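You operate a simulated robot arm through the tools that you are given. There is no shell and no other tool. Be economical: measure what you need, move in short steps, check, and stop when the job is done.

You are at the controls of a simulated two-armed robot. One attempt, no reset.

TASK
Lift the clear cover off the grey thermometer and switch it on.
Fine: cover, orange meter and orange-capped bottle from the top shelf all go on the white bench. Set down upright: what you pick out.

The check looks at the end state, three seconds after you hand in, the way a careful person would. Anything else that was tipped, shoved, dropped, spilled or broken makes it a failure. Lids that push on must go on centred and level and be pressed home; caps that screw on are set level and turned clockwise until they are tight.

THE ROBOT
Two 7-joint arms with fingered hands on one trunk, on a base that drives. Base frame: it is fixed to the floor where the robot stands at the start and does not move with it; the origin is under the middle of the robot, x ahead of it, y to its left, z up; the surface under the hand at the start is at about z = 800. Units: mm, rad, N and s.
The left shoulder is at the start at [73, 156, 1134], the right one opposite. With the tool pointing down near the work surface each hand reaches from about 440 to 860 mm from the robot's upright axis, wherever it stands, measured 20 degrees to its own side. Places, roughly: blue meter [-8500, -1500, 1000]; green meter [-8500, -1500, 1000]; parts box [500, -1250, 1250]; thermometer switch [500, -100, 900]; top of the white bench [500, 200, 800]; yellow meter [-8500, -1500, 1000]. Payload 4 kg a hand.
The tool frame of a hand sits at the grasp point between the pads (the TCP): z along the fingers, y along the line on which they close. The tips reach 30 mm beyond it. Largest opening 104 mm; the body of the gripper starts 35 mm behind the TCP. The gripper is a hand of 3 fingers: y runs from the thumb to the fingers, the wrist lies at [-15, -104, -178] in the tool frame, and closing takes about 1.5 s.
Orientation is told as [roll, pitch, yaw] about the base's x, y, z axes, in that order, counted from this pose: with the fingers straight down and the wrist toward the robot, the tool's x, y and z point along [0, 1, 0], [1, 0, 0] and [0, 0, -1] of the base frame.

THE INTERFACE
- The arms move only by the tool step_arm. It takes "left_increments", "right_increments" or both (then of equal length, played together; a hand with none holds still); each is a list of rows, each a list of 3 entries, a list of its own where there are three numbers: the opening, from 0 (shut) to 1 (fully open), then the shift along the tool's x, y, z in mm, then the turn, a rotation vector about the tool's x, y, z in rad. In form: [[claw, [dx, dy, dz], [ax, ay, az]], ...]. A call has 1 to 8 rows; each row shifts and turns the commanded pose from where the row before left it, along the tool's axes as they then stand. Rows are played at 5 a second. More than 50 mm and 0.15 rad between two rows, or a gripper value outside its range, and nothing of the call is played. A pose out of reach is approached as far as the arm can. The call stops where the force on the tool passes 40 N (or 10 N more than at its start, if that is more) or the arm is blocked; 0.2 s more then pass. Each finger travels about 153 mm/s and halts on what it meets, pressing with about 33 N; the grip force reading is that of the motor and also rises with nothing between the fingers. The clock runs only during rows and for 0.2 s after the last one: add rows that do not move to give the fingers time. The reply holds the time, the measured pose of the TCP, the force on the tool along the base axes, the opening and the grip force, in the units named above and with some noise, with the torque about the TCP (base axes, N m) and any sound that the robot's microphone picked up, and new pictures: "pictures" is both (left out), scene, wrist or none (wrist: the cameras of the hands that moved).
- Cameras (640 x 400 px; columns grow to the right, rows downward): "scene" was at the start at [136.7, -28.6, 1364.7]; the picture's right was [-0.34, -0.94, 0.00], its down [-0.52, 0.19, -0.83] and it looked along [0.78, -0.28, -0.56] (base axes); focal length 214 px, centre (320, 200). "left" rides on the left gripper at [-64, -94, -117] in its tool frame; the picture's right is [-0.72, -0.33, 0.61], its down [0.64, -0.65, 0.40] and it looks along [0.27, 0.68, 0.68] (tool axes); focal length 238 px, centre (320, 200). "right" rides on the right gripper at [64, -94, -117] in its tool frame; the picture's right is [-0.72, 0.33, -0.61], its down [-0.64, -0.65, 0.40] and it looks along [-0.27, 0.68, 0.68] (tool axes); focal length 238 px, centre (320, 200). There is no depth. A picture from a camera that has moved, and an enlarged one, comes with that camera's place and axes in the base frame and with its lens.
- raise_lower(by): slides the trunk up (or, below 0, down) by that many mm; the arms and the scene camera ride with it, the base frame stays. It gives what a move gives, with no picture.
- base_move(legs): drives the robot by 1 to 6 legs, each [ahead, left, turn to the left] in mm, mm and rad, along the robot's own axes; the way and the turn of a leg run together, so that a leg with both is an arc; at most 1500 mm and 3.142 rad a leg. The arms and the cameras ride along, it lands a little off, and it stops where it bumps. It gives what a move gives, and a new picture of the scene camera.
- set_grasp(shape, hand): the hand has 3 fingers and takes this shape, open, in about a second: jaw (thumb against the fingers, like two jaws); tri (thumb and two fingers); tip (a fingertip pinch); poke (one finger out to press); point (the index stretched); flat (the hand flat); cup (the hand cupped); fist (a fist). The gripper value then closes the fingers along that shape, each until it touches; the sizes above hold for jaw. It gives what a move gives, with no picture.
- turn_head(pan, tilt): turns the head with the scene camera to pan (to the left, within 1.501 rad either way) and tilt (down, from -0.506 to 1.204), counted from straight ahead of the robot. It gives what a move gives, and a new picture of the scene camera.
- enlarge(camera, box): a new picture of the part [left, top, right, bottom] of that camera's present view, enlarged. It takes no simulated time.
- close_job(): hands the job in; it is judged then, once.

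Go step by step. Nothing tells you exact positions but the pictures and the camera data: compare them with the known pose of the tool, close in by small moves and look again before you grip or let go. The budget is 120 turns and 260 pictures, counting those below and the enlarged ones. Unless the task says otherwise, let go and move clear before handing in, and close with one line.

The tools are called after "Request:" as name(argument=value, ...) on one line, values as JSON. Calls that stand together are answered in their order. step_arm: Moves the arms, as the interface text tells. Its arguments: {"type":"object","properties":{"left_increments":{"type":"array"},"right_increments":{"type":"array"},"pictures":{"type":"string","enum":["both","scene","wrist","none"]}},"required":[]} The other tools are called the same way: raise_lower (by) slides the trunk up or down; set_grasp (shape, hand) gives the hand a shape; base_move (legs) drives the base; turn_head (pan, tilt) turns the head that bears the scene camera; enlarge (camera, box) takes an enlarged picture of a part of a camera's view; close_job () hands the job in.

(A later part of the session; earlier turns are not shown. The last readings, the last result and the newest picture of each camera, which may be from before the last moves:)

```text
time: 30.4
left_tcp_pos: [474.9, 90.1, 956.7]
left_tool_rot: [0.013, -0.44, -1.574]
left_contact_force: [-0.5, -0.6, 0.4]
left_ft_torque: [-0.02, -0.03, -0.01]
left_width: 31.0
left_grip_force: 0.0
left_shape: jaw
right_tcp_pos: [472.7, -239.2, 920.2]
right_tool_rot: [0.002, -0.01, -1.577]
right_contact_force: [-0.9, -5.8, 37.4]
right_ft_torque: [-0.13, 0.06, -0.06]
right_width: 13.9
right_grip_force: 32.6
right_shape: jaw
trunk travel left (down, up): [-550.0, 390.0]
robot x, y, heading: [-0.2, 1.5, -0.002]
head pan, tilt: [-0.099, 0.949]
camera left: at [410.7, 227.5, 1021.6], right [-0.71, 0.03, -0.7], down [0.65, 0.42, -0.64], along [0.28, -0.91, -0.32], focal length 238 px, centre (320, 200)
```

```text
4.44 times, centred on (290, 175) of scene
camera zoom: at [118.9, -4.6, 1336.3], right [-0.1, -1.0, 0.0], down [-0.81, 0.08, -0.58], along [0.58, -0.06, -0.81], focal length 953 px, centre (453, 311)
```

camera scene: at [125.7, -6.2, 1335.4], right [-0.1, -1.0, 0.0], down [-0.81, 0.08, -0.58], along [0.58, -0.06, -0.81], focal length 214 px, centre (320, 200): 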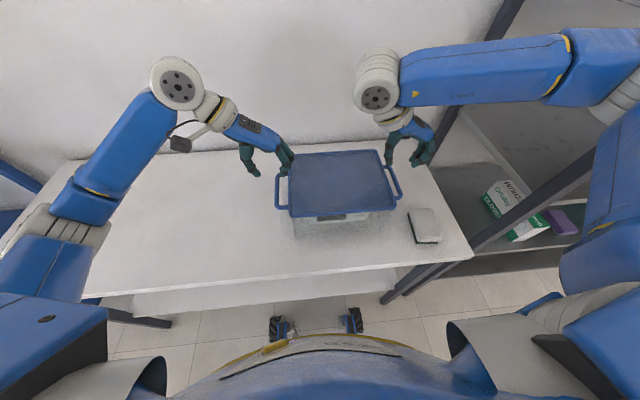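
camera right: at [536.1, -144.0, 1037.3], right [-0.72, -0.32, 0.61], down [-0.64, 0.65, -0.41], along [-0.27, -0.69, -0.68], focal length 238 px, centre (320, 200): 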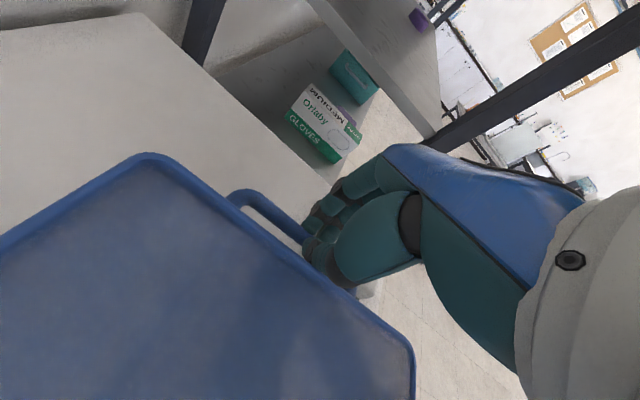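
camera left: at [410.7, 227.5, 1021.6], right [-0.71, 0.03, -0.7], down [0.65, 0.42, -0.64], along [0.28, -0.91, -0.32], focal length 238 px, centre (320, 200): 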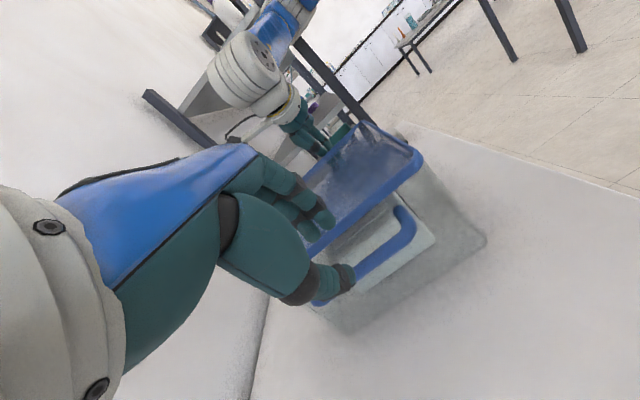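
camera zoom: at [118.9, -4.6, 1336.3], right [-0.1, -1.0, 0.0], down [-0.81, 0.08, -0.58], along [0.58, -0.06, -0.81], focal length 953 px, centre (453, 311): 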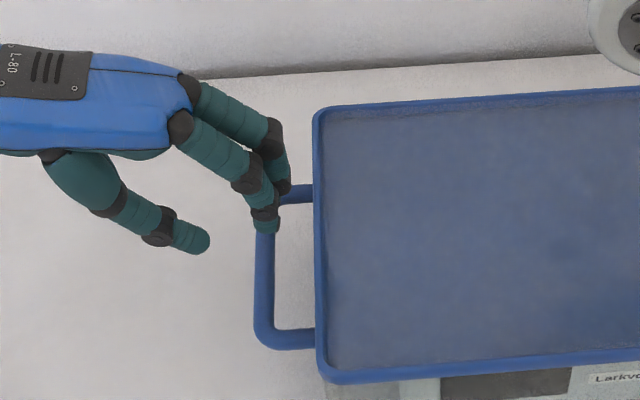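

The slant looks right: the bar lies 56 mm ahead between the fingers and thumb. I shift slightly outward and advance along the fingers; the right hand eases up 1 mm.

Request:
step_arm(left_increments=[[0.3, [0, -7, 0], [0, 0, 0]], [0.3, [0, 0, 12], [0, 0, 0]], [0.3, [0, 0, 12], [0, 0, 0]], [0.3, [0, 0, 12], [0, 0, 0]], [0.3, [0, 0, 9], [0, 0, 0]], [0.3, [0, 0, 0], [0, 0, 0]]], right_increments=[[0, [0, 0, -1], [0, 0, 0]], [0, [0, 0, 0], [0, 0, 0]], [0, [0, 0, 0], [0, 0, 0]], [0, [0, 0, 0], [0, 0, 0]], [0, [0, 0, 0], [0, 0, 0]], [0, [0, 0, 0], [0, 0, 0]]], pictures="wrist")

Request:
enlarge(camera="scene", box=[240, 130, 340, 220])

```text
time: 31.8
left_tcp_pos: [476.1, 80.0, 911.3]
left_tool_rot: [0.014, -0.437, -1.572]
left_contact_force: [-0.5, 8.3, 1.9]
left_ft_torque: [-0.19, -0.01, 0.13]
left_width: 29.5
left_grip_force: 0.0
left_shape: jaw
right_tcp_pos: [473.1, -238.3, 919.9]
right_tool_rot: [0.0, -0.008, -1.576]
right_contact_force: [-3.2, -9.8, 23.9]
right_ft_torque: [-0.29, 0.07, -0.02]
right_width: 13.8
right_grip_force: 32.8
right_shape: jaw
trunk travel left (down, up): [-550.0, 390.0]
robot x, y, heading: [-0.9, -1.1, -0.004]
head pan, tilt: [-0.099, 0.949]
camera right: at [537.4, -143.6, 1036.8], right [-0.72, -0.32, 0.62], down [-0.64, 0.65, -0.41], along [-0.27, -0.69, -0.67], focal length 238 px, centre (320, 200)
camera left: at [411.7, 215.3, 977.8], right [-0.71, 0.03, -0.7], down [0.65, 0.42, -0.63], along [0.28, -0.91, -0.32], focal length 238 px, centre (320, 200)
```

right: 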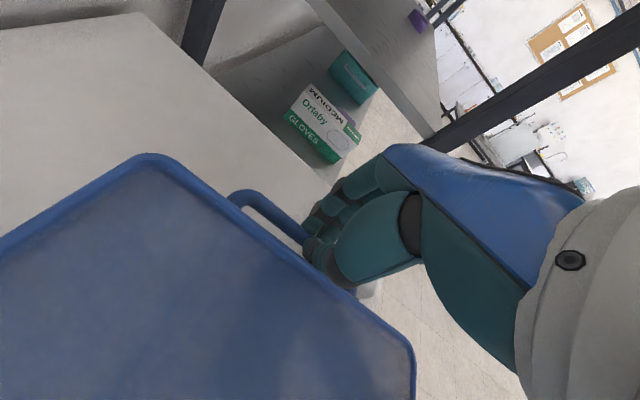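
left: 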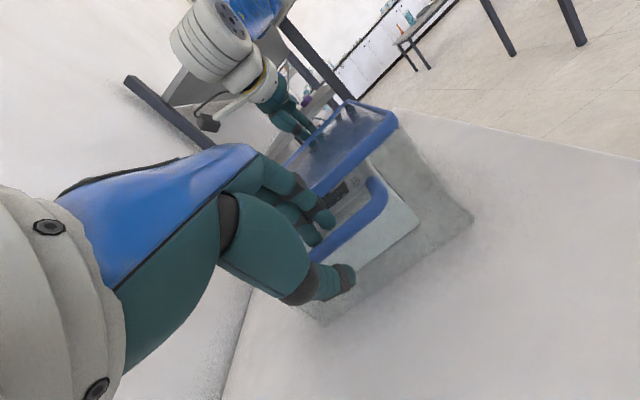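

```text
4.44 times, centred on (290, 175) of scene
camera zoom: at [120.1, -3.9, 1336.1], right [-0.1, -1.0, 0.0], down [-0.81, 0.08, -0.58], along [0.58, -0.06, -0.81], focal length 953 px, centre (453, 311)
```

zoom: 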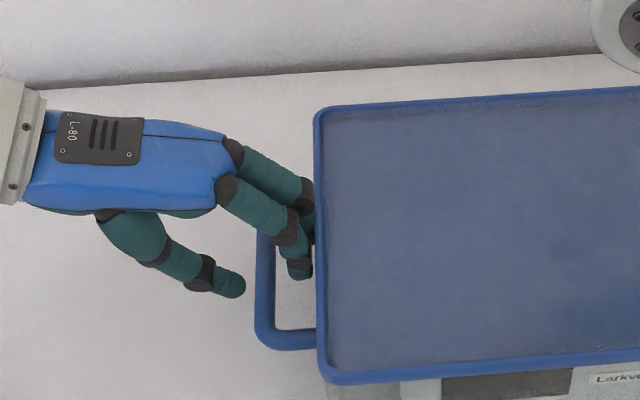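

The bar now sits between the left fingers and thumb. I close the left hand.

Request:
step_arm(left_increments=[[0.2, [0, 0, 0], [0, 0, 0]], [0.14, [0, 3, 0], [0, 0, 0]], [0.1, [0, 3, 0], [0, 0, 0]], [0, [0, 0, 0], [0, 0, 0]], [0, [0, 0, 0], [0, 0, 0]], [0, [0, 0, 0], [0, 0, 0]]], pictures="wrist")

```text
time: 33.2
left_tcp_pos: [476.0, 72.5, 914.9]
left_tool_rot: [0.011, -0.436, -1.572]
left_contact_force: [0.0, 5.7, -0.4]
left_ft_torque: [0.14, 0.02, 0.03]
left_width: 7.5
left_grip_force: 33.1
left_shape: jaw
right_tcp_pos: [473.4, -240.7, 919.1]
right_tool_rot: [0.001, -0.007, -1.576]
right_contact_force: [-6.5, -10.8, 23.6]
right_ft_torque: [-0.03, 0.13, -0.06]
right_width: 13.7
right_grip_force: 33.3
right_shape: jaw
trunk travel left (down, up): [-550.0, 390.0]
robot x, y, heading: [-2.4, -0.4, -0.002]
head pan, tilt: [-0.099, 0.949]
camera left: at [411.7, 208.3, 980.3], right [-0.71, 0.03, -0.7], down [0.65, 0.42, -0.63], along [0.27, -0.91, -0.32], focal length 238 px, centre (320, 200)
```

left: 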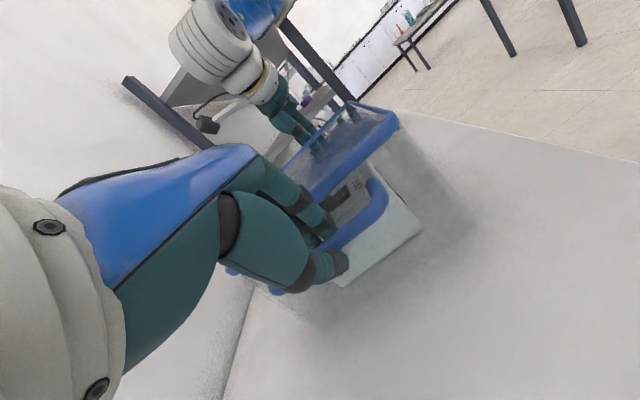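

Both hands hold. I lift with the trunk a little and check.

Request:
raise_lower(by=25)

Request:
enlarge(camera="scene", box=[220, 115, 460, 265])

Request:
enlarge(camera="left", box=[230, 80, 470, 300])

```text
time: 33.9
left_tcp_pos: [476.6, 72.4, 938.7]
left_tool_rot: [0.009, -0.438, -1.572]
left_contact_force: [-0.2, 0.3, -2.3]
left_ft_torque: [0.08, 0.03, 0.09]
left_width: 7.8
left_grip_force: 32.9
left_shape: jaw
right_tcp_pos: [475.4, -238.1, 944.7]
right_tool_rot: [-0.002, -0.003, -1.576]
right_contact_force: [0.7, -1.1, 0.1]
right_ft_torque: [0.01, 0.02, -0.02]
right_width: 10.9
right_grip_force: 33.3
right_shape: jaw
trunk travel left (down, up): [-575.0, 365.0]
robot x, y, heading: [1.3, 3.1, -0.003]
head pan, tilt: [-0.099, 0.949]
```

```text
2.67 times, centred on (340, 190) of scene
camera zoom: at [124.3, -5.5, 1360.5], right [-0.1, -1.0, 0.0], down [-0.81, 0.08, -0.58], along [0.58, -0.06, -0.81], focal length 572 px, centre (267, 227)
```

zoom: 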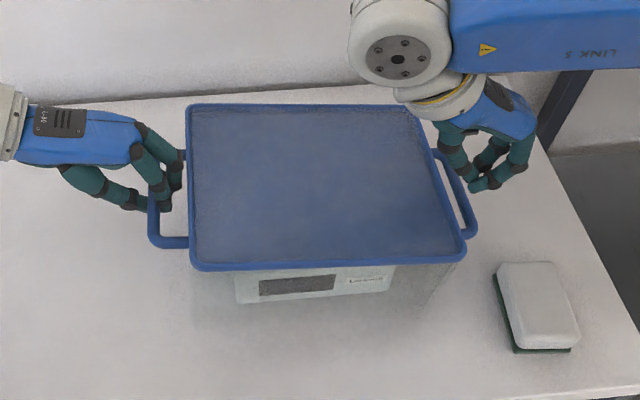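

```text
1.82 times, centred on (350, 190) of left
camera zoom: at [413.1, 208.4, 1004.4], right [-0.71, 0.03, -0.7], down [0.65, 0.42, -0.64], along [0.27, -0.91, -0.32], focal length 433 px, centre (266, 218)
```

zoom: 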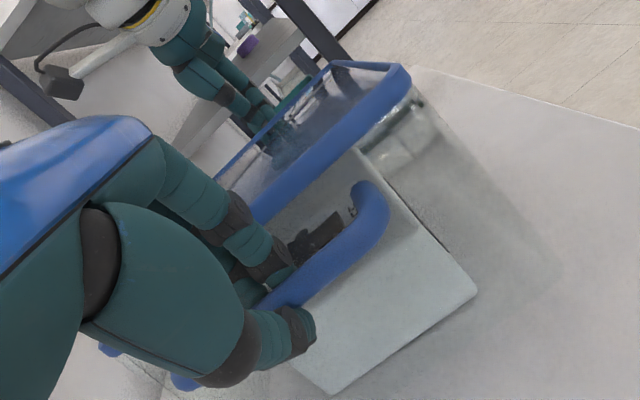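

The left side rose but the right hand slipped off its bar. I raise the right hand clear, lower the left back, and redo the right grip tilted.

Request:
step_arm(right_increments=[[0.05, [0, 0, -25], [0, 0, 0]], [0.25, [0, 0, -25], [0, 0, 0]], [0.3, [0, 0, 0], [0, 0, 0]]], left_increments=[[0, [0, 0, 0], [0, 0, 0]], [0, [0, 0, 0], [0, 0, 0]], [0, [0, 0, 0], [0, 0, 0]]], pictures="none")

Request:
raise_lower(by=-24)

Request:
enlarge(camera="scene", box=[220, 115, 460, 265])

```text
time: 34.7
left_tcp_pos: [479.3, 72.5, 936.7]
left_tool_rot: [0.008, -0.436, -1.572]
left_contact_force: [0.4, 1.6, -2.5]
left_ft_torque: [0.06, 0.02, 0.03]
left_width: 8.0
left_grip_force: 33.5
left_shape: jaw
right_tcp_pos: [477.6, -239.5, 994.0]
right_tool_rot: [-0.004, -0.004, -1.575]
right_contact_force: [0.2, -0.2, -0.2]
right_ft_torque: [0.02, 0.02, -0.03]
right_width: 30.8
right_grip_force: 0.0
right_shape: jaw
trunk travel left (down, up): [-575.0, 365.0]
robot x, y, heading: [-0.2, 2.9, 0.003]
head pan, tilt: [-0.099, 0.949]
```

```text
time: 35.4
left_tcp_pos: [477.9, 72.7, 913.9]
left_tool_rot: [0.01, -0.437, -1.574]
left_contact_force: [1.1, 0.7, -1.7]
left_ft_torque: [0.01, 0.01, 0.06]
left_width: 7.9
left_grip_force: 33.3
left_shape: jaw
right_tcp_pos: [476.7, -240.4, 970.0]
right_tool_rot: [-0.003, -0.007, -1.576]
right_contact_force: [-1.1, 0.3, -0.6]
right_ft_torque: [-0.05, 0.0, -0.01]
right_width: 30.7
right_grip_force: 0.0
right_shape: jaw
trunk travel left (down, up): [-551.0, 389.0]
robot x, y, heading: [2.9, -0.7, -0.002]
head pan, tilt: [-0.099, 0.949]
```

```text
2.67 times, centred on (340, 190) of scene
camera zoom: at [126.1, -6.0, 1336.3], right [-0.1, -0.99, 0.0], down [-0.81, 0.08, -0.58], along [0.58, -0.06, -0.81], focal length 572 px, centre (267, 227)
```

zoom: 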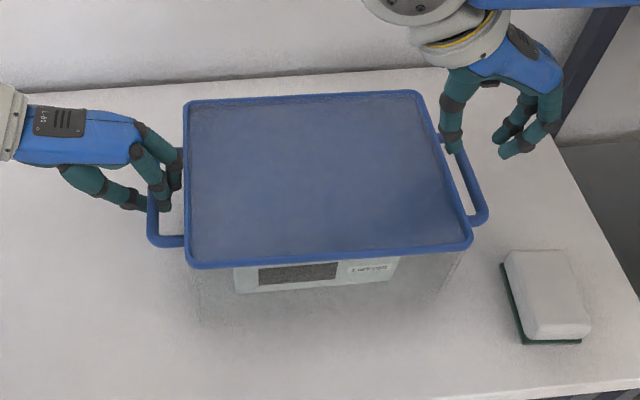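

Cover is back flat and the left grip still holds. I tilt the right hand outward likewise and bring it in line with its bar.

Request:
step_arm(right_increments=[[0.3, [0, 8, 0], [0.145, 0, 0]], [0.3, [0, 8, 0], [0.145, 0, 0]], [0.3, [0, 8, 0], [0.14, 0, 0]], [0.3, [0, 11, 10], [0, 0, 0]], [0.3, [0, 0, 0], [0, 0, 0]]], pictures="wrist")

Request:
enlarge(camera="scene", box=[340, 130, 440, 220])

```text
time: 36.6
left_tcp_pos: [477.7, 72.9, 914.3]
left_tool_rot: [0.009, -0.437, -1.572]
left_contact_force: [1.0, -0.1, -2.8]
left_ft_torque: [-0.05, -0.02, 0.06]
left_width: 7.9
left_grip_force: 33.0
left_shape: jaw
right_tcp_pos: [477.0, -270.7, 952.1]
right_tool_rot: [-0.003, 0.425, -1.577]
right_contact_force: [0.7, 0.0, 0.1]
right_ft_torque: [-0.02, 0.01, 0.02]
right_width: 30.8
right_grip_force: 0.1
right_shape: jaw
trunk travel left (down, up): [-551.0, 389.0]
robot x, y, heading: [-0.4, 0.9, 0.003]
head pan, tilt: [-0.099, 0.949]
camera right: at [539.8, -232.7, 1098.2], right [-0.72, -0.55, 0.42], down [-0.64, 0.76, -0.1], along [-0.27, -0.34, -0.9], focal length 238 px, centre (320, 200)
```

right: 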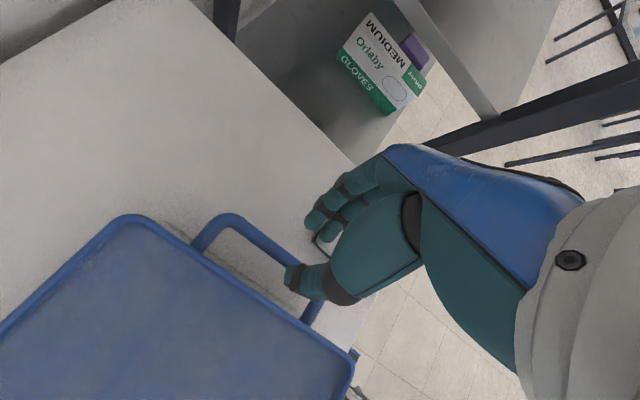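

```text
4.44 times, centred on (390, 175) of scene
camera zoom: at [125.7, -6.6, 1336.4], right [-0.1, -0.99, 0.0], down [-0.81, 0.08, -0.58], along [0.58, -0.06, -0.81], focal length 953 px, centre (9, 311)
```

zoom: 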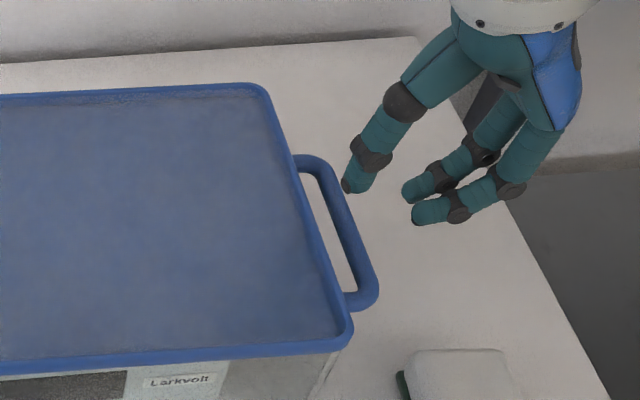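

From nearly above, the right bar is at y≈-244, z≈900, so the thumb is lined up with the gap. I advance along the fingers.

Request:
step_arm(right_increments=[[0.32, [0, 3, 0], [0, 0, 0]], [0.32, [0, 0, 12], [0, 0, 0]], [0.32, [0, 0, 12], [0, 0, 0]], [0.32, [0, 0, 12], [0, 0, 0]], [0.32, [0, 0, 12], [0, 0, 0]], [0.32, [0, 0, 0], [0, 0, 0]]], pictures="wrist")

Request:
enlarge(camera="scene", box=[340, 130, 440, 220])

```text
time: 38.0
left_tcp_pos: [478.8, 73.1, 914.0]
left_tool_rot: [0.008, -0.435, -1.571]
left_contact_force: [1.3, 3.7, -2.1]
left_ft_torque: [0.07, 0.02, 0.05]
left_width: 7.7
left_grip_force: 33.3
left_shape: jaw
right_tcp_pos: [474.9, -253.0, 906.6]
right_tool_rot: [-0.002, 0.426, -1.578]
right_contact_force: [0.8, -3.4, 1.3]
right_ft_torque: [0.08, -0.01, -0.03]
right_width: 31.9
right_grip_force: 0.0
right_shape: jaw
trunk travel left (down, up): [-551.0, 389.0]
robot x, y, heading: [0.5, -1.7, -0.002]
head pan, tilt: [-0.099, 0.949]
camera right: at [539.5, -215.4, 1052.6], right [-0.72, -0.55, 0.43], down [-0.64, 0.76, -0.1], along [-0.27, -0.34, -0.9], focal length 238 px, centre (320, 200)
```

right: 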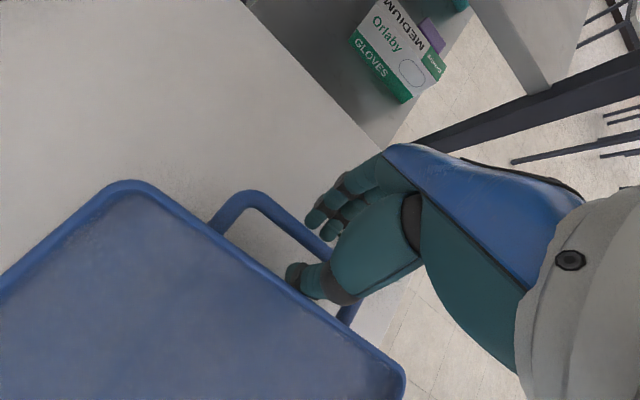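

```text
4.44 times, centred on (390, 175) of scene
camera zoom: at [125.6, -6.7, 1336.4], right [-0.1, -1.0, 0.0], down [-0.81, 0.08, -0.58], along [0.58, -0.06, -0.81], focal length 953 px, centre (9, 311)
```

zoom: 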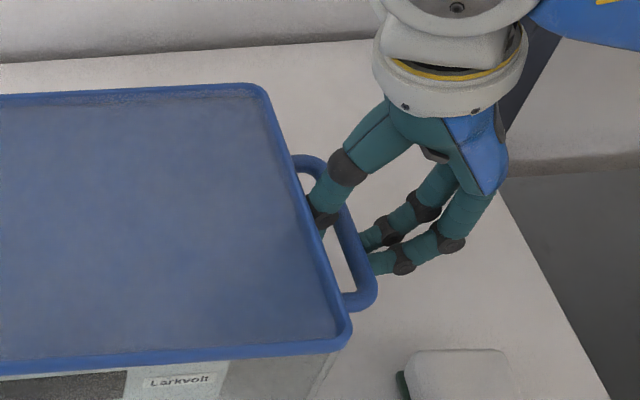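

The thumb is inside the gap and the fingers outside. I close the right hand, then lift both by the trunk.

Request:
step_arm(right_increments=[[0.2, [0, 0, 0], [0, 0, 0]], [0.14, [0, -3, 0], [0, 0, 0]], [0.1, [0, -3, 0], [0, 0, 0]], [0, [0, 0, 0], [0, 0, 0]], [0, [0, 0, 0], [0, 0, 0]], [0, [0, 0, 0], [0, 0, 0]]], pictures="none")

Request:
raise_lower(by=30)

Request:
enlarge(camera="scene", box=[220, 115, 460, 265])

Request:
enlarge(camera="right", box=[160, 120, 460, 380])

```text
time: 39.4
left_tcp_pos: [477.7, 72.4, 913.0]
left_tool_rot: [0.01, -0.436, -1.572]
left_contact_force: [0.4, -7.1, -2.6]
left_ft_torque: [-0.12, 0.03, 0.04]
left_width: 7.6
left_grip_force: 33.2
left_shape: jaw
right_tcp_pos: [475.9, -246.8, 910.5]
right_tool_rot: [-0.005, 0.427, -1.576]
right_contact_force: [0.1, 8.2, 0.7]
right_ft_torque: [0.06, 0.03, 0.0]
right_width: 1.0
right_grip_force: 33.0
right_shape: jaw
trunk travel left (down, up): [-551.0, 389.0]
robot x, y, heading: [-0.4, -0.3, 0.006]
head pan, tilt: [-0.099, 0.949]
```

```text
time: 40.1
left_tcp_pos: [478.6, 70.6, 943.7]
left_tool_rot: [0.01, -0.437, -1.573]
left_contact_force: [-0.2, -9.9, -3.1]
left_ft_torque: [-0.19, 0.05, 0.02]
left_width: 7.2
left_grip_force: 32.5
left_shape: jaw
right_tcp_pos: [475.7, -247.8, 939.5]
right_tool_rot: [-0.004, 0.427, -1.577]
right_contact_force: [0.0, 9.0, -2.8]
right_ft_torque: [0.1, 0.0, -0.04]
right_width: 1.4
right_grip_force: 32.9
right_shape: jaw
trunk travel left (down, up): [-581.0, 359.0]
robot x, y, heading: [1.9, -4.0, -0.0]
head pan, tilt: [-0.099, 0.949]
```

```text
2.67 times, centred on (340, 190) of scene
camera zoom: at [126.5, -6.7, 1366.3], right [-0.1, -1.0, 0.0], down [-0.81, 0.08, -0.58], along [0.58, -0.06, -0.82], focal length 572 px, centre (267, 227)
```

zoom: 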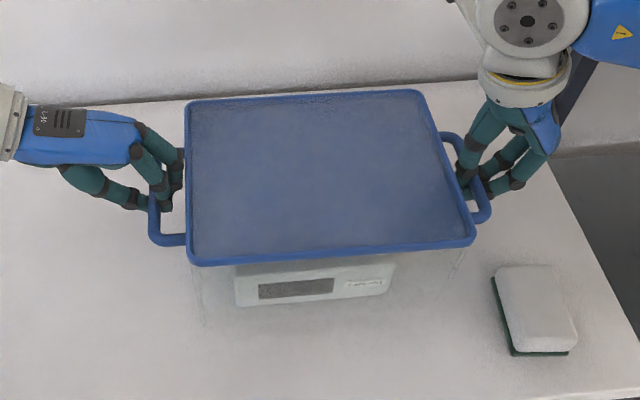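

```text
1.54 times, centred on (310, 250) of right
camera zoom: at [540.7, -209.2, 1085.1], right [-0.72, -0.55, 0.43], down [-0.64, 0.76, -0.1], along [-0.27, -0.34, -0.9], focal length 367 px, centre (335, 123)
```

zoom: 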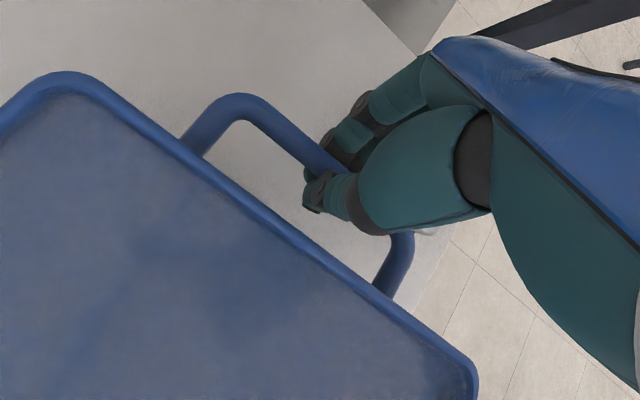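

Both hands carry the cover level (about 3 N each). I lift higher and verify the underside clears the thermometer.

Request:
raise_lower(by=130)

Request:
turn_head(pan=-0.1, tilt=0.95)

```text
time: 41.7
left_tcp_pos: [478.5, 72.3, 1074.0]
left_tool_rot: [0.008, -0.437, -1.572]
left_contact_force: [-0.1, -10.2, -3.2]
left_ft_torque: [-0.17, 0.0, 0.05]
left_width: 7.5
left_grip_force: 33.7
left_shape: jaw
right_tcp_pos: [477.0, -247.8, 1069.1]
right_tool_rot: [-0.002, 0.425, -1.577]
right_contact_force: [-0.2, 9.8, -2.3]
right_ft_torque: [0.13, -0.03, -0.04]
right_width: 1.1
right_grip_force: 32.3
right_shape: jaw
trunk travel left (down, up): [-711.0, 229.0]
robot x, y, heading: [-2.3, -1.3, 0.002]
head pan, tilt: [-0.099, 0.949]
```

```text
time: 42.3
left_tcp_pos: [478.7, 71.6, 1073.7]
left_tool_rot: [0.008, -0.434, -1.573]
left_contact_force: [0.0, -10.4, -2.5]
left_ft_torque: [-0.19, 0.0, 0.03]
left_width: 7.7
left_grip_force: 32.8
left_shape: jaw
right_tcp_pos: [477.6, -246.8, 1068.9]
right_tool_rot: [-0.003, 0.426, -1.575]
right_contact_force: [-0.3, 10.6, -3.8]
right_ft_torque: [0.15, 0.01, -0.04]
right_width: 1.0
right_grip_force: 32.5
right_shape: jaw
trunk travel left (down, up): [-711.0, 229.0]
robot x, y, heading: [1.7, -0.2, 0.0]
head pan, tilt: [-0.099, 0.949]
camera scene: at [126.7, -6.8, 1496.3], right [-0.1, -1.0, 0.0], down [-0.81, 0.08, -0.58], along [0.58, -0.06, -0.81], focal length 214 px, centre (320, 200)
```

scene: 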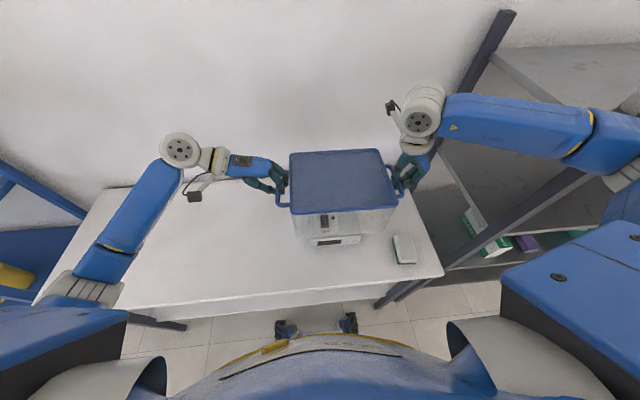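

The cover's lower edge is now well above the thermometer. I drive left 380 mm.

Request:
base_move(legs=[[0, 380, 0]])

```text
time: 44.8
left_tcp_pos: [479.1, 453.1, 1074.7]
left_tool_rot: [0.01, -0.431, -1.575]
left_contact_force: [0.6, -9.7, -3.2]
left_ft_torque: [-0.17, 0.01, 0.05]
left_width: 7.9
left_grip_force: 33.3
left_shape: jaw
right_tcp_pos: [476.3, 134.3, 1067.4]
right_tool_rot: [-0.005, 0.428, -1.579]
right_contact_force: [0.7, 9.3, -2.9]
right_ft_torque: [0.08, -0.01, -0.02]
right_width: 1.4
right_grip_force: 33.4
right_shape: jaw
trunk travel left (down, up): [-711.0, 229.0]
robot x, y, heading: [1.7, 385.1, -0.004]
head pan, tilt: [-0.099, 0.949]
camera scene: at [127.3, 372.9, 1496.2], right [-0.1, -0.99, 0.0], down [-0.81, 0.09, -0.58], along [0.58, -0.06, -0.82], focal length 214 px, centre (320, 200)
```

scene: 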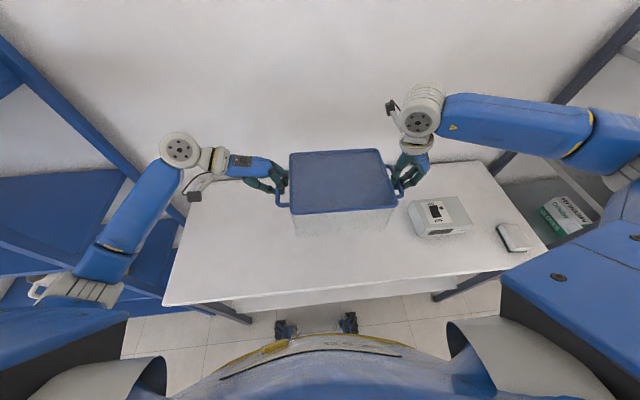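

Clear over free bench. I lower it.

Request:
raise_lower(by=-148)

Request:
raise_lower(by=-7)

Request:
enlarge(camera="scene", box=[200, 100, 480, 275])

```text
time: 46.5
left_tcp_pos: [477.0, 458.1, 926.4]
left_tool_rot: [0.012, -0.437, -1.576]
left_contact_force: [-0.1, -10.1, -2.3]
left_ft_torque: [-0.2, 0.05, 0.05]
left_width: 7.4
left_grip_force: 33.0
left_shape: jaw
right_tcp_pos: [474.9, 138.3, 921.7]
right_tool_rot: [-0.002, 0.426, -1.576]
right_contact_force: [0.0, 9.9, -2.0]
right_ft_torque: [0.13, -0.02, -0.08]
right_width: 1.3
right_grip_force: 32.9
right_shape: jaw
trunk travel left (down, up): [-563.0, 377.0]
robot x, y, heading: [-3.2, 386.2, -0.002]
head pan, tilt: [-0.099, 0.949]
```

```text
time: 47.0
left_tcp_pos: [477.2, 456.9, 919.7]
left_tool_rot: [0.013, -0.437, -1.576]
left_contact_force: [0.1, -10.4, -2.9]
left_ft_torque: [-0.16, 0.03, 0.06]
left_width: 7.3
left_grip_force: 32.6
left_shape: jaw
right_tcp_pos: [475.0, 137.5, 914.6]
right_tool_rot: [-0.003, 0.426, -1.579]
right_contact_force: [0.0, 10.0, -2.2]
right_ft_torque: [0.13, -0.04, -0.05]
right_width: 1.2
right_grip_force: 32.7
right_shape: jaw
trunk travel left (down, up): [-556.0, 384.0]
robot x, y, heading: [1.2, 384.5, -0.001]
head pan, tilt: [-0.099, 0.949]
```

```text
2.29 times, centred on (340, 188) of scene
camera zoom: at [126.9, 378.6, 1341.2], right [-0.1, -0.99, 0.0], down [-0.81, 0.08, -0.58], along [0.58, -0.06, -0.81], focal length 490 px, centre (274, 229)
```

zoom: 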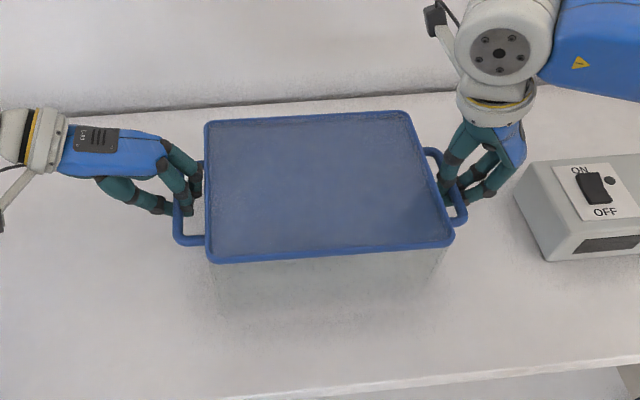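

Request:
raise_lower(by=-4)

Request:
raise_lower(by=-3)

```text
time: 47.6
left_tcp_pos: [477.5, 456.5, 914.2]
left_tool_rot: [0.011, -0.436, -1.576]
left_contact_force: [0.4, -10.2, -2.0]
left_ft_torque: [-0.15, 0.04, 0.06]
left_width: 7.1
left_grip_force: 32.8
left_shape: jaw
right_tcp_pos: [476.7, 137.4, 911.4]
right_tool_rot: [-0.002, 0.426, -1.579]
right_contact_force: [0.7, 10.5, -2.5]
right_ft_torque: [0.09, -0.03, -0.04]
right_width: 1.5
right_grip_force: 32.8
right_shape: jaw
trunk travel left (down, up): [-552.0, 388.0]
robot x, y, heading: [0.9, 387.5, 0.004]
head pan, tilt: [-0.099, 0.949]
```

```text
time: 48.1
left_tcp_pos: [478.9, 456.6, 913.5]
left_tool_rot: [0.01, -0.438, -1.576]
left_contact_force: [-0.1, -10.5, -2.7]
left_ft_torque: [-0.16, 0.03, 0.06]
left_width: 7.4
left_grip_force: 32.8
left_shape: jaw
right_tcp_pos: [473.4, 138.5, 909.1]
right_tool_rot: [0.0, 0.426, -1.577]
right_contact_force: [-0.4, 10.8, -1.8]
right_ft_torque: [0.15, -0.03, -0.05]
right_width: 1.0
right_grip_force: 32.8
right_shape: jaw
trunk travel left (down, up): [-549.0, 391.0]
robot x, y, heading: [-0.2, 384.2, 0.0]
head pan, tilt: [-0.099, 0.949]
```

Request:
raise_lower(by=-3)

Request:
raise_lower(by=-3)

```text
time: 48.6
left_tcp_pos: [476.5, 457.4, 910.2]
left_tool_rot: [0.013, -0.436, -1.577]
left_contact_force: [-1.1, -9.8, -1.5]
left_ft_torque: [-0.16, 0.03, 0.05]
left_width: 7.1
left_grip_force: 32.7
left_shape: jaw
right_tcp_pos: [474.3, 139.0, 906.0]
right_tool_rot: [0.001, 0.428, -1.578]
right_contact_force: [-1.1, 10.4, 1.3]
right_ft_torque: [0.12, -0.01, -0.01]
right_width: 0.9
right_grip_force: 32.9
right_shape: jaw
trunk travel left (down, up): [-546.0, 394.0]
robot x, y, heading: [-1.6, 384.6, 0.0]
head pan, tilt: [-0.099, 0.949]
```

```text
time: 49.1
left_tcp_pos: [476.4, 457.8, 906.4]
left_tool_rot: [0.013, -0.436, -1.576]
left_contact_force: [0.1, -8.6, -0.3]
left_ft_torque: [-0.15, 0.02, 0.07]
left_width: 6.9
left_grip_force: 32.8
left_shape: jaw
right_tcp_pos: [473.8, 138.9, 904.7]
right_tool_rot: [0.004, 0.426, -1.575]
right_contact_force: [1.1, 10.6, 12.5]
right_ft_torque: [0.09, 0.0, -0.06]
right_width: 0.8
right_grip_force: 32.9
right_shape: jaw
trunk travel left (down, up): [-543.0, 397.0]
robot x, y, heading: [3.3, 386.1, -0.003]
head pan, tilt: [-0.099, 0.949]
```

The cover is down. I open both hands gently and withdraw along the fingers.

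Request:
step_arm(left_increments=[[0.1, [0, 0, 0], [0, 0, 0]], [0.18, [0, -3, 0], [0, 0, 0]], [0.26, [0, -3, 0], [0, 0, 0]], [0.28, [0, 0, 0], [0, 0, 0]], [0.28, [0, 0, -12], [0, 0, 0]], [0.28, [0, 0, -25], [0, 0, 0]], [0.28, [0, 0, -40], [0, 0, 0]], [0.28, [0, 0, -40], [0, 0, 0]]], right_increments=[[0.1, [0, 0, 0], [0, 0, 0]], [0.18, [0, 3, 0], [0, 0, 0]], [0.26, [0, 3, 0], [0, 0, 0]], [0.28, [0, 0, 0], [0, 0, 0]], [0.28, [0, 0, -12], [0, 0, 0]], [0.28, [0, 0, -25], [0, 0, 0]], [0.28, [0, 0, -40], [0, 0, 0]], [0.28, [0, 0, -40], [0, 0, 0]]], pictures="scene")

```text
time: 50.9
left_tcp_pos: [474.3, 511.5, 1009.6]
left_tool_rot: [0.012, -0.436, -1.576]
left_contact_force: [-1.4, 0.8, 0.2]
left_ft_torque: [0.02, -0.04, 0.0]
left_width: 28.8
left_grip_force: 0.0
left_shape: jaw
right_tcp_pos: [474.2, 85.3, 1007.0]
right_tool_rot: [-0.001, 0.425, -1.576]
right_contact_force: [-0.8, 0.7, 0.1]
right_ft_torque: [-0.01, -0.02, -0.04]
right_width: 28.6
right_grip_force: 0.2
right_shape: jaw
trunk travel left (down, up): [-543.0, 397.0]
robot x, y, heading: [0.7, 387.8, -0.004]
head pan, tilt: [-0.099, 0.949]
camera scene: at [124.5, 379.2, 1328.5], right [-0.1, -0.99, 0.0], down [-0.81, 0.08, -0.58], along [0.58, -0.06, -0.81], focal length 214 px, centre (320, 200)
```

scene: 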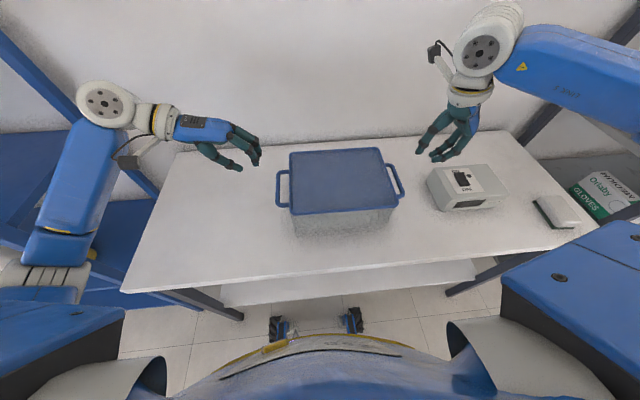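

The cover stands on the bench. I raise the trunk for clearance and drive back right to work the switch, then look at it.

Request:
raise_lower(by=120)

Request:
base_move(legs=[[0, -330, 0]])

Request:
enlarge(camera="scene", box=[300, 130, 460, 250])

```text
time: 52.4
left_tcp_pos: [476.2, 511.0, 1129.3]
left_tool_rot: [0.013, -0.436, -1.575]
left_contact_force: [-0.4, 0.4, 0.2]
left_ft_torque: [0.02, -0.02, -0.02]
left_width: 28.7
left_grip_force: 0.1
left_shape: jaw
right_tcp_pos: [474.9, 85.4, 1125.1]
right_tool_rot: [-0.003, 0.426, -1.578]
right_contact_force: [-0.3, 0.7, -0.2]
right_ft_torque: [-0.01, -0.01, -0.03]
right_width: 29.0
right_grip_force: 0.0
right_shape: jaw
trunk travel left (down, up): [-663.0, 277.0]
robot x, y, heading: [-2.7, 386.3, -0.006]
head pan, tilt: [-0.099, 0.949]
```

```text
time: 54.6
left_tcp_pos: [475.3, 187.4, 1128.3]
left_tool_rot: [0.013, -0.444, -1.572]
left_contact_force: [0.2, 0.3, 0.4]
left_ft_torque: [-0.05, 0.02, 0.04]
left_width: 28.9
left_grip_force: 0.0
left_shape: jaw
right_tcp_pos: [475.8, -237.3, 1127.5]
right_tool_rot: [-0.001, 0.416, -1.573]
right_contact_force: [-0.1, 0.0, -0.2]
right_ft_torque: [-0.06, 0.01, -0.01]
right_width: 28.9
right_grip_force: 0.0
right_shape: jaw
trunk travel left (down, up): [-663.0, 277.0]
robot x, y, heading: [1.9, 56.6, 0.0]
head pan, tilt: [-0.099, 0.949]
camera scene: at [125.8, 57.7, 1448.5], right [-0.1, -1.0, 0.01], down [-0.81, 0.07, -0.58], along [0.58, -0.06, -0.81], focal length 214 px, centre (320, 200)
```

scene: 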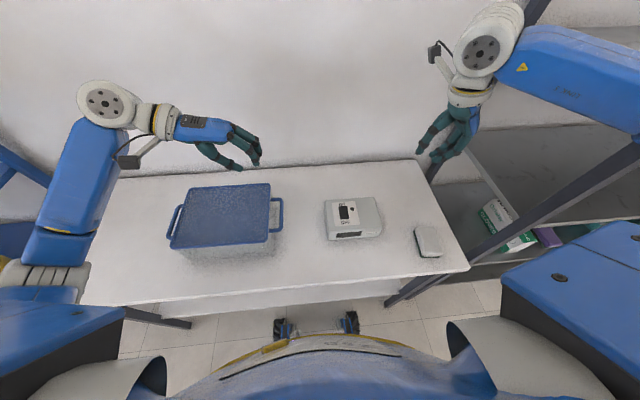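

```text
3.33 times, centred on (380, 190) of scene
camera zoom: at [125.8, 57.7, 1448.5], right [-0.1, -1.0, 0.01], down [-0.81, 0.07, -0.58], along [0.58, -0.06, -0.81], focal length 715 px, centre (120, 233)
```

zoom: 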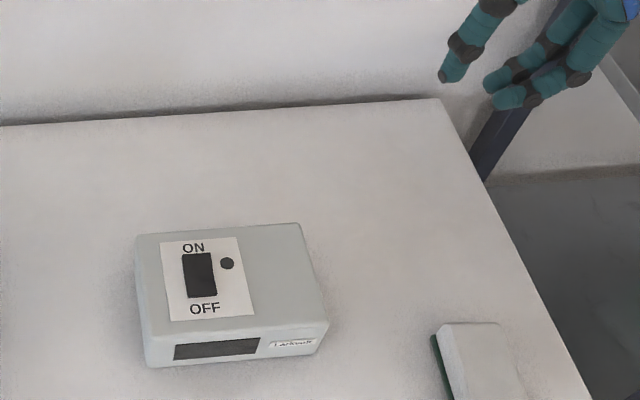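

The rocker's ON end faces away from me at about [500, -55, 875]. I straighten both hands, move the left away, and shape the right hand for poking.

Request:
step_arm(right_increments=[[0.5, [0, 0, -10], [-0.14, 0, 0]], [0.5, [0, 0, -10], [-0.14, 0, 0]], [0.5, [0, 0, 0], [-0.14, 0, 0]], [0.5, [5, -35, 0], [0, 0, 0]], [0.5, [5, -35, 0], [0, 0, 0]], [0.5, [5, -35, 0], [0, 0, 0]], [0.5, [5, -35, 0], [0, 0, 0]], [0.5, [4, -40, 0], [0, 0, 0]]], left_increments=[[0.5, [0, 0, -10], [0.145, 0, 0]], [0.5, [0, 0, -10], [0.145, 0, 0]], [0.5, [0, 0, 0], [0.145, 0, 0]], [0.5, [0, -25, 0], [0, 0, 0]], [0.5, [0, -25, 0], [0, 0, 0]], [0.5, [0, -25, 0], [0, 0, 0]], [0.5, [0, -25, 0], [0, 0, 0]], [0.5, [0, -25, 0], [0, 0, 0]]], pictures="none")

Request:
set_grasp(hand="right", shape="poke")

Request:
step_arm(right_increments=[[0, [0, 0, 40], [0, 0, 0]], [0, [0, 0, 40], [0, 0, 0]], [0, [0, 0, 40], [0, 0, 0]], [0, [0, 0, 30], [0, 0, 0]]], pictures="both")

```text
time: 56.4
left_tcp_pos: [472.7, 315.7, 1147.6]
left_tool_rot: [0.01, -0.005, -1.569]
left_contact_force: [-0.3, 0.9, -0.6]
left_ft_torque: [-0.01, 0.0, 0.0]
left_width: 51.4
left_grip_force: 0.1
left_shape: jaw
right_tcp_pos: [500.2, -69.8, 1146.7]
right_tool_rot: [-0.001, 0.001, -1.574]
right_contact_force: [0.4, 0.3, 0.4]
right_ft_torque: [-0.02, 0.0, 0.0]
right_width: 51.6
right_grip_force: 0.0
right_shape: jaw
trunk travel left (down, up): [-663.0, 277.0]
robot x, y, heading: [1.8, 49.8, 0.004]
head pan, tilt: [-0.099, 0.949]
```

```text
time: 57.3
left_tcp_pos: [472.0, 314.2, 1148.6]
left_tool_rot: [0.013, -0.002, -1.565]
left_contact_force: [-0.7, -0.3, 0.1]
left_ft_torque: [0.01, 0.01, -0.02]
left_width: 51.6
left_grip_force: 0.1
left_shape: jaw
right_tcp_pos: [499.2, -73.6, 1145.5]
right_tool_rot: [0.002, 0.004, -1.572]
right_contact_force: [-1.2, 0.3, 0.2]
right_ft_torque: [0.0, -0.02, 0.0]
right_width: 0.0
right_grip_force: 0.0
right_shape: poke
trunk travel left (down, up): [-663.0, 277.0]
robot x, y, heading: [-0.8, 54.6, 0.001]
head pan, tilt: [-0.099, 0.949]
```

```text
time: 58.3
left_tcp_pos: [473.5, 312.5, 1149.0]
left_tool_rot: [0.012, -0.001, -1.566]
left_contact_force: [0.1, 0.1, -0.4]
left_ft_torque: [-0.02, 0.02, 0.02]
left_width: 51.5
left_grip_force: 0.1
left_shape: jaw
right_tcp_pos: [499.4, -70.6, 995.7]
right_tool_rot: [0.002, 0.005, -1.571]
right_contact_force: [-0.1, 0.1, -0.5]
right_ft_torque: [0.05, 0.01, 0.01]
right_width: 0.0
right_grip_force: 0.1
right_shape: poke
trunk travel left (down, up): [-663.0, 277.0]
robot x, y, heading: [-0.6, 47.8, 0.004]
head pan, tilt: [-0.099, 0.949]
camera scene: at [127.1, 48.3, 1448.4], right [-0.1, -1.0, 0.0], down [-0.81, 0.08, -0.58], along [0.58, -0.06, -0.81], focal length 214 px, centre (320, 200)
camera right: at [562.9, 23.3, 1113.8], right [-0.72, -0.33, 0.61], down [-0.64, 0.66, -0.4], along [-0.27, -0.68, -0.68], focal length 238 px, centre (320, 200)
```

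scene: 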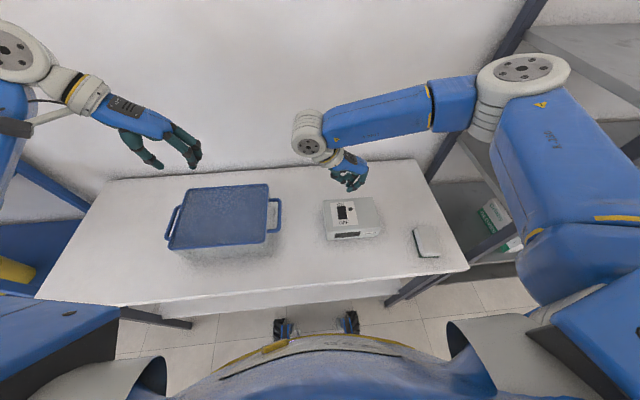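
right: 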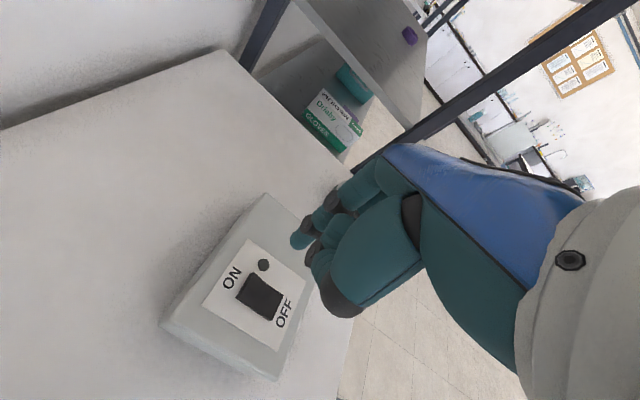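

Request:
enlarge(camera="right", box=[180, 150, 400, 340])

Request:
enlarge(camera="scene", box=[300, 150, 400, 250])

```text
2.11 times, centred on (290, 245) of right
camera zoom: at [562.9, 23.3, 1113.8], right [-0.72, -0.33, 0.61], down [-0.64, 0.66, -0.4], along [-0.27, -0.68, -0.68], focal length 502 px, centre (383, 105)
```

zoom: 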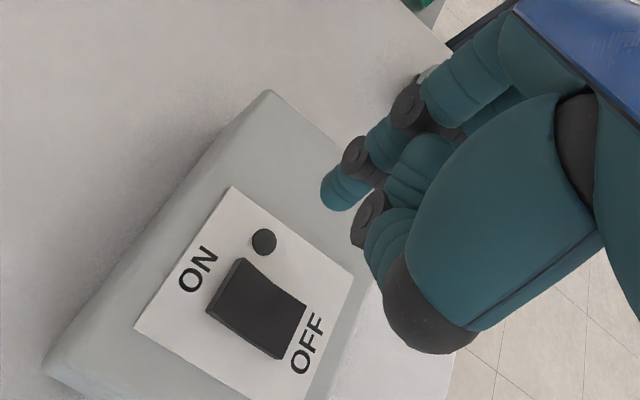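

```text
4.00 times, centred on (350, 200) of scene
camera zoom: at [127.1, 48.3, 1448.4], right [-0.1, -1.0, 0.0], down [-0.81, 0.08, -0.58], along [0.58, -0.06, -0.81], focal length 858 px, centre (200, 200)
```

zoom: 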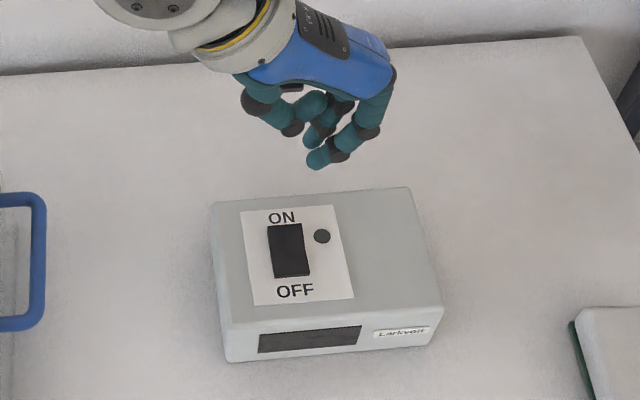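

The poking fingertip is at about [501, -77, 960]; the ON half of the rocker at about [492, -57, 878]. I move over it and down part way.

Request:
step_arm(right_increments=[[0, [-9, -20, 0], [0, 0, 0]], [0, [0, 0, 20], [0, 0, 0]], [0, [0, 0, 20], [0, 0, 0]], [0, [0, 0, 18], [0, 0, 0]], [0, [0, 0, 0], [0, 0, 0]]], pictures="none")

Request:
enlarge(camera="right", box=[180, 150, 400, 340])

Request:
enlarge(camera="scene", box=[300, 150, 400, 250])

```text
time: 59.5
left_tcp_pos: [472.4, 313.7, 1148.0]
left_tool_rot: [0.012, -0.002, -1.568]
left_contact_force: [0.5, 1.0, -0.2]
left_ft_torque: [-0.03, -0.01, 0.01]
left_width: 51.6
left_grip_force: 0.0
left_shape: jaw
right_tcp_pos: [488.5, -50.9, 938.9]
right_tool_rot: [0.002, 0.006, -1.572]
right_contact_force: [0.1, -0.4, 0.6]
right_ft_torque: [-0.04, 0.01, 0.0]
right_width: 0.4
right_grip_force: 0.1
right_shape: poke
trunk travel left (down, up): [-663.0, 277.0]
robot x, y, heading: [0.9, 52.0, 0.003]
head pan, tilt: [-0.099, 0.949]
```

```text
2.11 times, centred on (290, 245) of right
camera zoom: at [552.9, 43.5, 1056.7], right [-0.72, -0.33, 0.61], down [-0.64, 0.66, -0.4], along [-0.27, -0.68, -0.68], focal length 502 px, centre (383, 105)
```

zoom: 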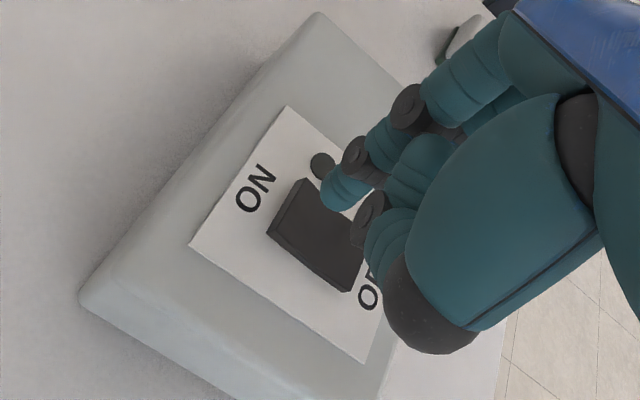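

```text
4.00 times, centred on (350, 200) of scene
camera zoom: at [126.4, 48.8, 1448.4], right [-0.1, -1.0, 0.0], down [-0.81, 0.08, -0.58], along [0.58, -0.06, -0.81], focal length 858 px, centre (200, 200)
```

zoom: 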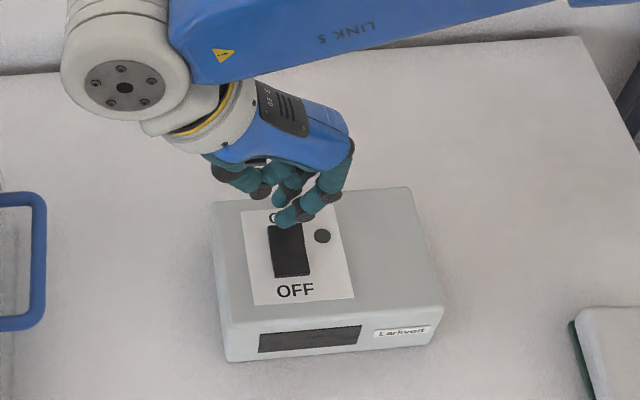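

The fingertip is above the ON half. I press down in small steps.

Request:
step_arm(right_increments=[[0, [3, 2, 0], [0, 0, 0]], [0, [0, 0, 8], [0, 0, 0]], [0, [0, 0, 6], [0, 0, 0]], [0, [0, 0, 4], [0, 0, 0]], [0, [0, 0, 4], [0, 0, 0]], [0, [0, 0, 3], [0, 0, 0]]], pictures="none")

Request:
enlarge(camera="right", box=[180, 150, 400, 340])

```text
time: 60.9
left_tcp_pos: [473.1, 312.7, 1148.1]
left_tool_rot: [0.012, -0.002, -1.566]
left_contact_force: [0.2, 0.2, 0.8]
left_ft_torque: [0.01, 0.02, -0.03]
left_width: 51.7
left_grip_force: 0.0
left_shape: jaw
right_tcp_pos: [492.3, -53.3, 912.8]
right_tool_rot: [0.001, 0.004, -1.574]
right_contact_force: [-0.4, -0.2, 0.2]
right_ft_torque: [0.04, 0.0, -0.01]
right_width: 0.1
right_grip_force: 0.0
right_shape: poke
trunk travel left (down, up): [-663.0, 277.0]
robot x, y, heading: [1.4, 53.2, 0.002]
head pan, tilt: [-0.099, 0.949]
```

```text
2.11 times, centred on (290, 245) of right
camera zoom: at [555.9, 41.3, 1030.7], right [-0.72, -0.33, 0.61], down [-0.64, 0.66, -0.4], along [-0.27, -0.68, -0.68], focal length 502 px, centre (383, 105)
```

zoom: 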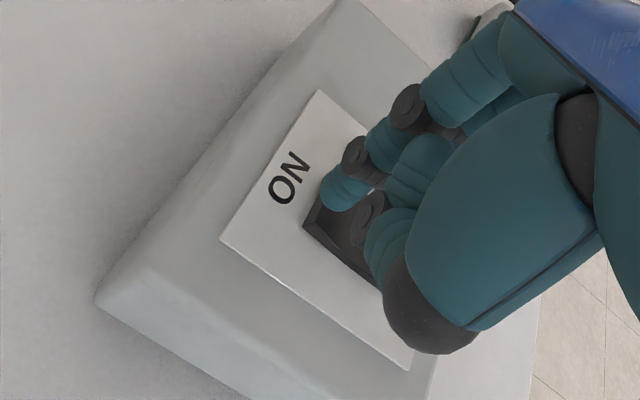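

Request:
step_arm(right_increments=[[0, [0, -2, 2], [0, 0, 0]], [0, [0, 0, 2], [0, 0, 0]], [0, [0, 0, 2], [0, 0, 0]], [0, [0, 0, 2], [0, 0, 0]]], pictures="none")

```text
time: 61.9
left_tcp_pos: [470.1, 312.4, 1149.6]
left_tool_rot: [0.014, -0.001, -1.567]
left_contact_force: [0.2, 0.3, -0.1]
left_ft_torque: [0.0, 0.02, 0.0]
left_width: 51.8
left_grip_force: 0.1
left_shape: jaw
right_tcp_pos: [492.2, -50.6, 907.1]
right_tool_rot: [0.004, 0.004, -1.573]
right_contact_force: [1.3, -2.9, 14.1]
right_ft_torque: [-0.05, 0.14, 0.03]
right_width: 0.0
right_grip_force: 0.0
right_shape: poke
trunk travel left (down, up): [-663.0, 277.0]
robot x, y, heading: [0.8, 52.9, 0.003]
head pan, tilt: [-0.099, 0.949]
```

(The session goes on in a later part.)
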